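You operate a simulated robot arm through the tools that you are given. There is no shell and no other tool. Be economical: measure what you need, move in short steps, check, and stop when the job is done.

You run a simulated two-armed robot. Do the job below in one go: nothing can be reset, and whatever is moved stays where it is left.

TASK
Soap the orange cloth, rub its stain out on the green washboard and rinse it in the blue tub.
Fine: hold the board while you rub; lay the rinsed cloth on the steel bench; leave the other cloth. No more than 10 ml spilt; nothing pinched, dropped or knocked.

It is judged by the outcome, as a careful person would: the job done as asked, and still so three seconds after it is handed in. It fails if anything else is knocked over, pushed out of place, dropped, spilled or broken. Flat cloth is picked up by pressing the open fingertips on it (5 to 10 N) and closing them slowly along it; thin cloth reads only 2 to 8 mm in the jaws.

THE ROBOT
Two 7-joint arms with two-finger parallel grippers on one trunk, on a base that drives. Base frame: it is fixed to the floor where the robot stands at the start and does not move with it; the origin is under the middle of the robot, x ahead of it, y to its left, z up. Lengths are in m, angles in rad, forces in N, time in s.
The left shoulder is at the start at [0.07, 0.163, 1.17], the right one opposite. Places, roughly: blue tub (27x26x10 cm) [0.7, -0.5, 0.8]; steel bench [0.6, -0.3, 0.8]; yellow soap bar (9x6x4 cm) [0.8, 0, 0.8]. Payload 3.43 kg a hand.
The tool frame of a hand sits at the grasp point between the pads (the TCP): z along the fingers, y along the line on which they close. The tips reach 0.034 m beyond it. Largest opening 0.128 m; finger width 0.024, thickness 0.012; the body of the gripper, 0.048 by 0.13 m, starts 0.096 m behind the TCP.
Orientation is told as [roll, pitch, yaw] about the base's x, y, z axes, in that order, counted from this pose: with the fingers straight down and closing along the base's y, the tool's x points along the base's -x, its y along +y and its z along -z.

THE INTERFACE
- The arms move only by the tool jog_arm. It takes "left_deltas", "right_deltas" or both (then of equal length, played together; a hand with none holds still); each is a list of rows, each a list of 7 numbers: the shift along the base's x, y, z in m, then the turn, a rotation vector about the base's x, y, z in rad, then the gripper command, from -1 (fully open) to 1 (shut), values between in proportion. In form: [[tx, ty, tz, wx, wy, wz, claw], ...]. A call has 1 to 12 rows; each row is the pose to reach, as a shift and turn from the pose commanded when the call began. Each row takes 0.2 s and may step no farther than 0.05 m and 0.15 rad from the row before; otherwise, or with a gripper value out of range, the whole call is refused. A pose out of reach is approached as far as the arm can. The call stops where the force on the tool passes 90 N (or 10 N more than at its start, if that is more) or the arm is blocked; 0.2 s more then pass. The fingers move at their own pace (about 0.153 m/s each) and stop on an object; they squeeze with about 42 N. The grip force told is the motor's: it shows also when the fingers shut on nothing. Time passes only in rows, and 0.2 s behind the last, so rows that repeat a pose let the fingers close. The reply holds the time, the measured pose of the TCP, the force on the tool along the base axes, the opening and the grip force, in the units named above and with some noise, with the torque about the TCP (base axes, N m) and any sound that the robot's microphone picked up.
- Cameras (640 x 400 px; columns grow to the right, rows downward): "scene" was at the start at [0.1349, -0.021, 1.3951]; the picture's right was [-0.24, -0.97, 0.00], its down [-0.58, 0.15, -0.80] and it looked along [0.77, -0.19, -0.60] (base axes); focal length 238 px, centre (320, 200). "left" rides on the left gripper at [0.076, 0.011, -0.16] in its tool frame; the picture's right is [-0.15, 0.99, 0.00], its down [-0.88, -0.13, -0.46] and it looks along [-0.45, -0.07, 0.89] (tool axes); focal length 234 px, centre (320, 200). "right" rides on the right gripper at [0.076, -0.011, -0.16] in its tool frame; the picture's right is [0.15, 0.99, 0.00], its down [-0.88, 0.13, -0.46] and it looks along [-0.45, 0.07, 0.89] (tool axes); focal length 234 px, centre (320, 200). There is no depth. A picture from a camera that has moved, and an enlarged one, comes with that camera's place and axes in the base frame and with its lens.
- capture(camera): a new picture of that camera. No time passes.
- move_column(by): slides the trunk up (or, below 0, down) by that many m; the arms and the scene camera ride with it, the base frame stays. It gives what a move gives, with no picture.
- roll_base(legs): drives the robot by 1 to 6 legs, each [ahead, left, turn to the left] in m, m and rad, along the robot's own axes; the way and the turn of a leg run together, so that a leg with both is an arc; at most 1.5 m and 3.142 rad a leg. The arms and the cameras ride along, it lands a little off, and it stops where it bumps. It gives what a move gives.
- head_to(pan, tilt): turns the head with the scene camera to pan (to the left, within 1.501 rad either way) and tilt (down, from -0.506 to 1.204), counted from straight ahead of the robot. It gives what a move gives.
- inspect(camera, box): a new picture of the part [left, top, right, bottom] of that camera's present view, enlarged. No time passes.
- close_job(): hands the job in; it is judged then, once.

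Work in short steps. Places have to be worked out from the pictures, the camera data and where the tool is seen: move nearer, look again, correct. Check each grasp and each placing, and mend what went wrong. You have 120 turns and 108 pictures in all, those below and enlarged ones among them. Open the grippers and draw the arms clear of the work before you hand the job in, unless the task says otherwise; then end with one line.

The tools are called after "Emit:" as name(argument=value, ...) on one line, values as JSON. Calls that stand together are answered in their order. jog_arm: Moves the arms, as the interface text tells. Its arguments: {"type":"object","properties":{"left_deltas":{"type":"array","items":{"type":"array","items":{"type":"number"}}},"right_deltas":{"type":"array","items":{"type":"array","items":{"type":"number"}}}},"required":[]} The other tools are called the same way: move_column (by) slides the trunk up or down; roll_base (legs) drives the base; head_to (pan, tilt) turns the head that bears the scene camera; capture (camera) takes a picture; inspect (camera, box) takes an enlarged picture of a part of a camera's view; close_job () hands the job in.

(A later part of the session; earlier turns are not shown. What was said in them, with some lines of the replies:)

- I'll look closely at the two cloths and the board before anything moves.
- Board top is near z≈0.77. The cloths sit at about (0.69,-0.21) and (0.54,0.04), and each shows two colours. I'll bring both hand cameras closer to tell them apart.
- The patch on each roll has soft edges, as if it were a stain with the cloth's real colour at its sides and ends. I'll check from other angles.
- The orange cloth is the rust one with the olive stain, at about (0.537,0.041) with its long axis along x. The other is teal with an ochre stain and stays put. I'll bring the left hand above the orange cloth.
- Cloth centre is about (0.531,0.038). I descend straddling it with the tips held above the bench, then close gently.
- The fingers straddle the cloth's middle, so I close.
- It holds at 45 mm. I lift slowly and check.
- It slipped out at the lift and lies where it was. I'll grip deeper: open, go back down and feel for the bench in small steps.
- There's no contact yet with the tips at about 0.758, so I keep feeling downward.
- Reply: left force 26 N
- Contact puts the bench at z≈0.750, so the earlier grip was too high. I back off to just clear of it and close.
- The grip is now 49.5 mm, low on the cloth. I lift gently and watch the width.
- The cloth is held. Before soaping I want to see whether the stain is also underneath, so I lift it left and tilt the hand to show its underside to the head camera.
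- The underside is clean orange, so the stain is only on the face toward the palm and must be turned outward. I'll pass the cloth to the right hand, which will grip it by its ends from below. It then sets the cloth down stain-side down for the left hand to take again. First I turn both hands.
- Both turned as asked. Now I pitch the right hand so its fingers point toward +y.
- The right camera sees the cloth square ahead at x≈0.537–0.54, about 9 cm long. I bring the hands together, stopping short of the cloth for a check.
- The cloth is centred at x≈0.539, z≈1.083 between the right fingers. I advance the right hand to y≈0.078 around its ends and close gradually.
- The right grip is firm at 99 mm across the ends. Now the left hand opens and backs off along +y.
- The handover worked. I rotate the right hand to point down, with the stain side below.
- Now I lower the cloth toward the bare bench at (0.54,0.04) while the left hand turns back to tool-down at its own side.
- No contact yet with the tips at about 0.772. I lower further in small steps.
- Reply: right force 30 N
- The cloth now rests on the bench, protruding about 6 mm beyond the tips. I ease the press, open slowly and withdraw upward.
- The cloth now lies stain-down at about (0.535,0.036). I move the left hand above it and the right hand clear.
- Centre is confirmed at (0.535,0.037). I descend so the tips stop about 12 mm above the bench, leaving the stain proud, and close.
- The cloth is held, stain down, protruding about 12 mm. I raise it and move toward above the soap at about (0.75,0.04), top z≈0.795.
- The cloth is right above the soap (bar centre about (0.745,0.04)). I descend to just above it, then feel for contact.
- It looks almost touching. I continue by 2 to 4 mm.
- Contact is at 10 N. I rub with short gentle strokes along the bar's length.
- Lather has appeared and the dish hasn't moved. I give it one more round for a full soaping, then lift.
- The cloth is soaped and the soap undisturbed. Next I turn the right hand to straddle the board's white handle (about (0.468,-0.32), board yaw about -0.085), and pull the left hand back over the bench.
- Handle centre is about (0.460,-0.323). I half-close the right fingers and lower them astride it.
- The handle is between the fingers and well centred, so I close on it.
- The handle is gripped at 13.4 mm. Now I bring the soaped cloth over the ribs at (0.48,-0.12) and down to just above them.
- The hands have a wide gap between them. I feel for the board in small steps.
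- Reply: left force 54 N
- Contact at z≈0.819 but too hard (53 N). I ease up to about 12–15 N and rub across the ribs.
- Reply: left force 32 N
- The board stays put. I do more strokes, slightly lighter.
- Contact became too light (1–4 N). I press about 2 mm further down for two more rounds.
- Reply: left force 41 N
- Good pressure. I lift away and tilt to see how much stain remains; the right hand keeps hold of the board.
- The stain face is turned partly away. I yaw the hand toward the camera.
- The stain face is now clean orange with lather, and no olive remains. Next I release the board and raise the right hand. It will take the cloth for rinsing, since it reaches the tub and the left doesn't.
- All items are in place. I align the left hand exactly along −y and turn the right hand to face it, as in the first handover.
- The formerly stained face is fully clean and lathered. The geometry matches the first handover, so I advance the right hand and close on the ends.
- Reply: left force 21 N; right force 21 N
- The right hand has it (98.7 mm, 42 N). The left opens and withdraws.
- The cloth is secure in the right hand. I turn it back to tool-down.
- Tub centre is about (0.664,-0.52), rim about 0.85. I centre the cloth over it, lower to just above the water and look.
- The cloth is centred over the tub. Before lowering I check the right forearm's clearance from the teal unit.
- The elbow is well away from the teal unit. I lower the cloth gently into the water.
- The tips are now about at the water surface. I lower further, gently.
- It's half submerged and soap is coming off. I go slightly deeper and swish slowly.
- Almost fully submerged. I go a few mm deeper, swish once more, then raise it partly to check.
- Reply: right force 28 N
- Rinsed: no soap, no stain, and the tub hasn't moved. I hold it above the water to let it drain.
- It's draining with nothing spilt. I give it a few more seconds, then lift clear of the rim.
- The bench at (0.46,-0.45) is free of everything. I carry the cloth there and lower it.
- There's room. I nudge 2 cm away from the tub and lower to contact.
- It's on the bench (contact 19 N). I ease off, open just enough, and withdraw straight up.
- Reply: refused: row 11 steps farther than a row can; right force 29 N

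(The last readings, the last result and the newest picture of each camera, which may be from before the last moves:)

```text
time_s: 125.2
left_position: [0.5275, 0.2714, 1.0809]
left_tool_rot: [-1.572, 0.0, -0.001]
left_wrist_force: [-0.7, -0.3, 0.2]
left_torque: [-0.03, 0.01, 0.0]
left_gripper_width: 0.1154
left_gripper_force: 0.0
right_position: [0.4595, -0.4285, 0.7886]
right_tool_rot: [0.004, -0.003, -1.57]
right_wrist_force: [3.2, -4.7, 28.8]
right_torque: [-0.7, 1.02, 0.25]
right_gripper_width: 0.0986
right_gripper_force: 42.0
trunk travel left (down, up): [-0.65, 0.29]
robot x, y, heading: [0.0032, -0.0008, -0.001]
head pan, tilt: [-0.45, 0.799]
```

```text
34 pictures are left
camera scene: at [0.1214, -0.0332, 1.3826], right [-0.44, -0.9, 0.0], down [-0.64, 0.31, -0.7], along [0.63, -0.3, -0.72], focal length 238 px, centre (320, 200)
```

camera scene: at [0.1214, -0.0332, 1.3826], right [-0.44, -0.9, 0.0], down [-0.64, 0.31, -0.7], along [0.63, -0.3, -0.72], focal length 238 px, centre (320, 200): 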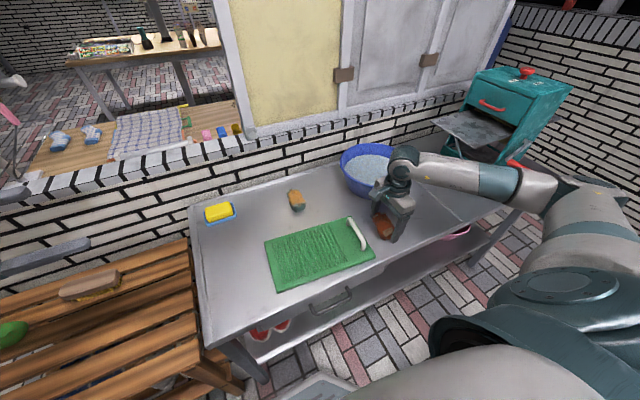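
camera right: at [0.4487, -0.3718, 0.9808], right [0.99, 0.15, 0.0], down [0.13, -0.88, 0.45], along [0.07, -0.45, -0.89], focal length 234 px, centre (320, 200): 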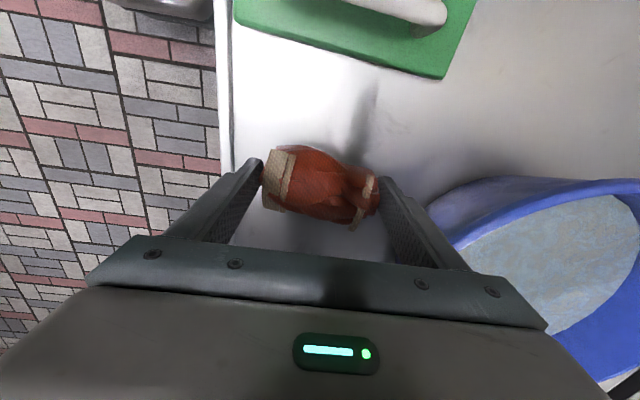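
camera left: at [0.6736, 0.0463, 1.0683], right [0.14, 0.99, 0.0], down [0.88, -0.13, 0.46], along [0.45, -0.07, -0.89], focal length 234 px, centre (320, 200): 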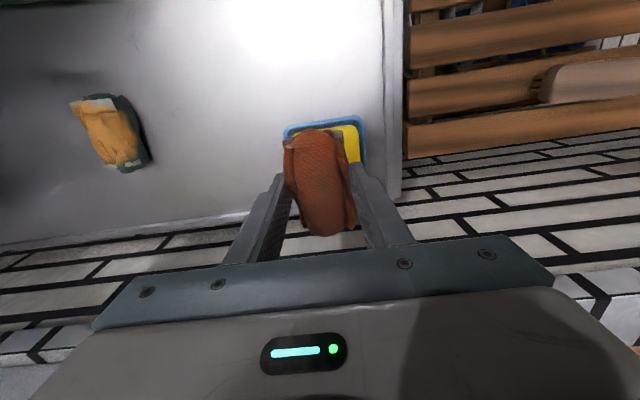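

One row's step was too large, so nothing moved. I repeat it with shorter steps.

Emit:
jog_arm(right_deltas=[[0, 0, 0.004, 0, 0, 0, 1], [0, 0, 0.004, 0, 0, 0, -0.7], [0, 0, 0.004, 0, 0, 0, -0.85], [0, 0, 0.004, 0, 0, 0, -0.85], [0, 0, 0.02, 0, 0, 0, -0.85], [0, 0, 0.05, 0, 0, 0, -0.85], [0, 0, 0.09, 0, 0, 0, -0.85], [0, 0, 0.13, 0, 0, 0, -0.85], [0, 0, 0.17, 0, 0, 0, -0.85], [-0.01, 0.01, 0.21, 0, 0, 0, -0.85], [-0.03, 0.02, 0.245, 0, 0, 0, -0.85], [-0.05, 0.03, 0.28, 0, 0, 0, -1]])

Emit:
capture(camera="scene")

Emit:
inspect(camera="scene", box=[200, 140, 440, 300])

```text
time_s: 127.8
left_position: [0.5294, 0.2708, 1.0805]
left_tool_rot: [-1.571, 0.001, 0.001]
left_wrist_force: [-0.2, 0.0, -0.7]
left_torque: [0.02, -0.01, 0.01]
left_gripper_width: 0.115
left_gripper_force: 0.0
right_position: [0.41, -0.3999, 1.0691]
right_tool_rot: [0.0, -0.002, -1.57]
right_wrist_force: [-0.1, -0.1, -0.5]
right_torque: [-0.04, 0.0, 0.0]
right_gripper_width: 0.1281
right_gripper_force: 0.0
trunk travel left (down, up): [-0.65, 0.29]
robot x, y, heading: [0.0011, -0.0004, 0.0]
head pan, tilt: [-0.45, 0.799]
```

```text
33 pictures are left
camera scene: at [0.1224, -0.0339, 1.3823], right [-0.44, -0.9, 0.0], down [-0.65, 0.31, -0.7], along [0.63, -0.3, -0.72], focal length 238 px, centre (320, 200)
```

scene: 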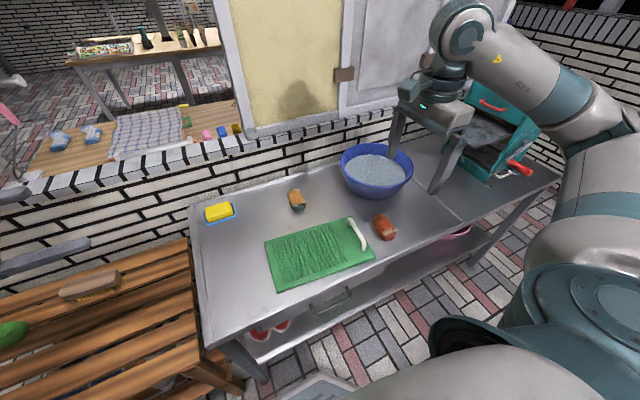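

```text
2.50 times, centred on (320, 220) of scene
camera zoom: at [0.1224, -0.0339, 1.3823], right [-0.44, -0.9, 0.0], down [-0.65, 0.31, -0.7], along [0.63, -0.3, -0.72], focal length 594 px, centre (320, 150)
```

zoom: 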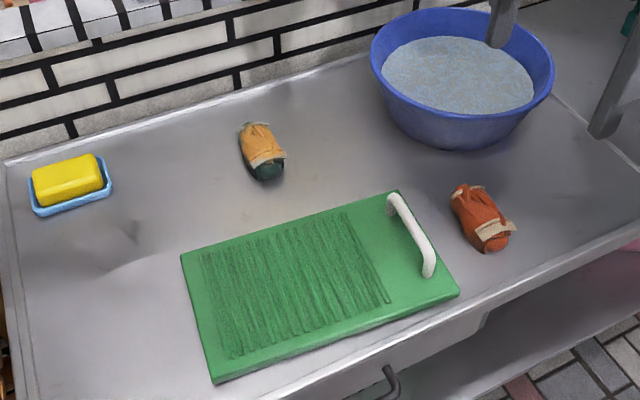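

The rinsed orange cloth lies on the bench. Board, soap, tub and other cloth are all in place. I draw both arms further back, open, and take a last close look.

Emit:
jog_arm(left_deltas=[[-0.02, 0.02, 0.01, 0, 0, 0, -1], [-0.04, 0.04, 0.02, 0, 0, 0, -1], [-0.06, 0.06, 0.03, 0, 0, 0, -1]], right_deltas=[[-0.03, 0, 0.01, 0, 0, 0, -1], [-0.06, 0, 0.02, 0, 0, 0, -1], [-0.08, 0, 0.03, 0, 0, 0, -1]])

Emit:
inspect(camera="scene", box=[340, 190, 430, 260])

Emit:
capture(camera="scene")

```text
time_s: 128.6
left_position: [0.4676, 0.3302, 1.1117]
left_tool_rot: [-1.571, 0.002, 0.0]
left_wrist_force: [0.0, 0.3, 0.5]
left_torque: [0.0, 0.02, -0.02]
left_gripper_width: 0.1279
left_gripper_force: 0.1
right_position: [0.33, -0.399, 1.0984]
right_tool_rot: [0.002, 0.0, -1.572]
right_wrist_force: [-0.7, 0.1, 0.6]
right_torque: [-0.05, -0.04, 0.01]
right_gripper_width: 0.1278
right_gripper_force: 0.1
trunk travel left (down, up): [-0.65, 0.29]
robot x, y, heading: [-0.0011, -0.0003, 0.001]
head pan, tilt: [-0.45, 0.799]
```

```text
5.71 times, centred on (385, 225) of scene
camera zoom: at [0.1216, -0.0345, 1.3824], right [-0.44, -0.9, 0.0], down [-0.64, 0.31, -0.7], along [0.63, -0.3, -0.72], focal length 1358 px, centre (-51, 57)
```

zoom: 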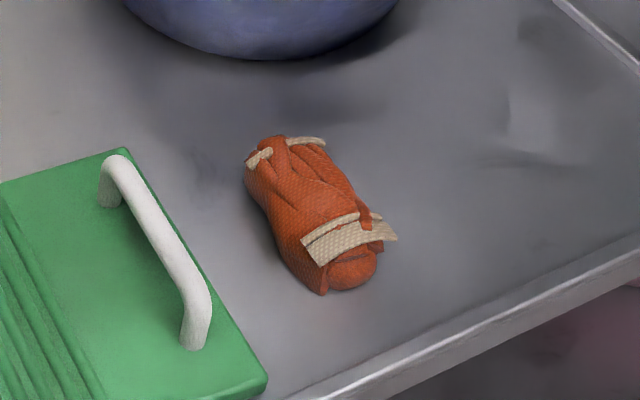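

```text
30 pictures are left
camera scene: at [0.1216, -0.0345, 1.3824], right [-0.44, -0.9, 0.0], down [-0.64, 0.31, -0.7], along [0.63, -0.3, -0.72], focal length 238 px, centre (320, 200)
```

scene: 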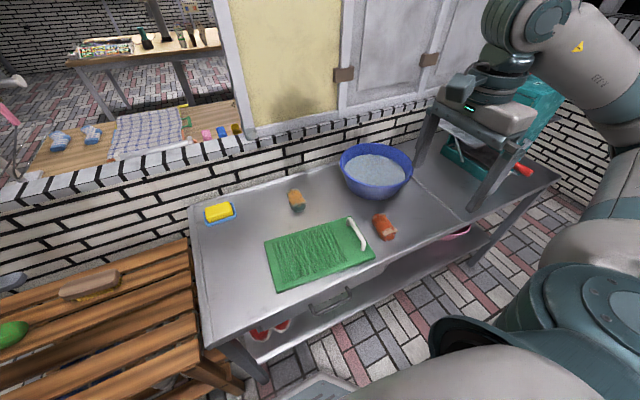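

The cloth looks clean, soap-free and settled on the bench. Nothing else has moved, and the hands are open and clear, so I hand the job in.

Emit:
close_job()

```text
The job is handed in.
```

I soaped the orange cloth, rubbed it on the washboard while holding the board by its handle, and rinsed it in the blue tub; it now lies on the steel bench with no stain visible, though I did not re-check its underside after rinsing, and the other cloth was not touched.
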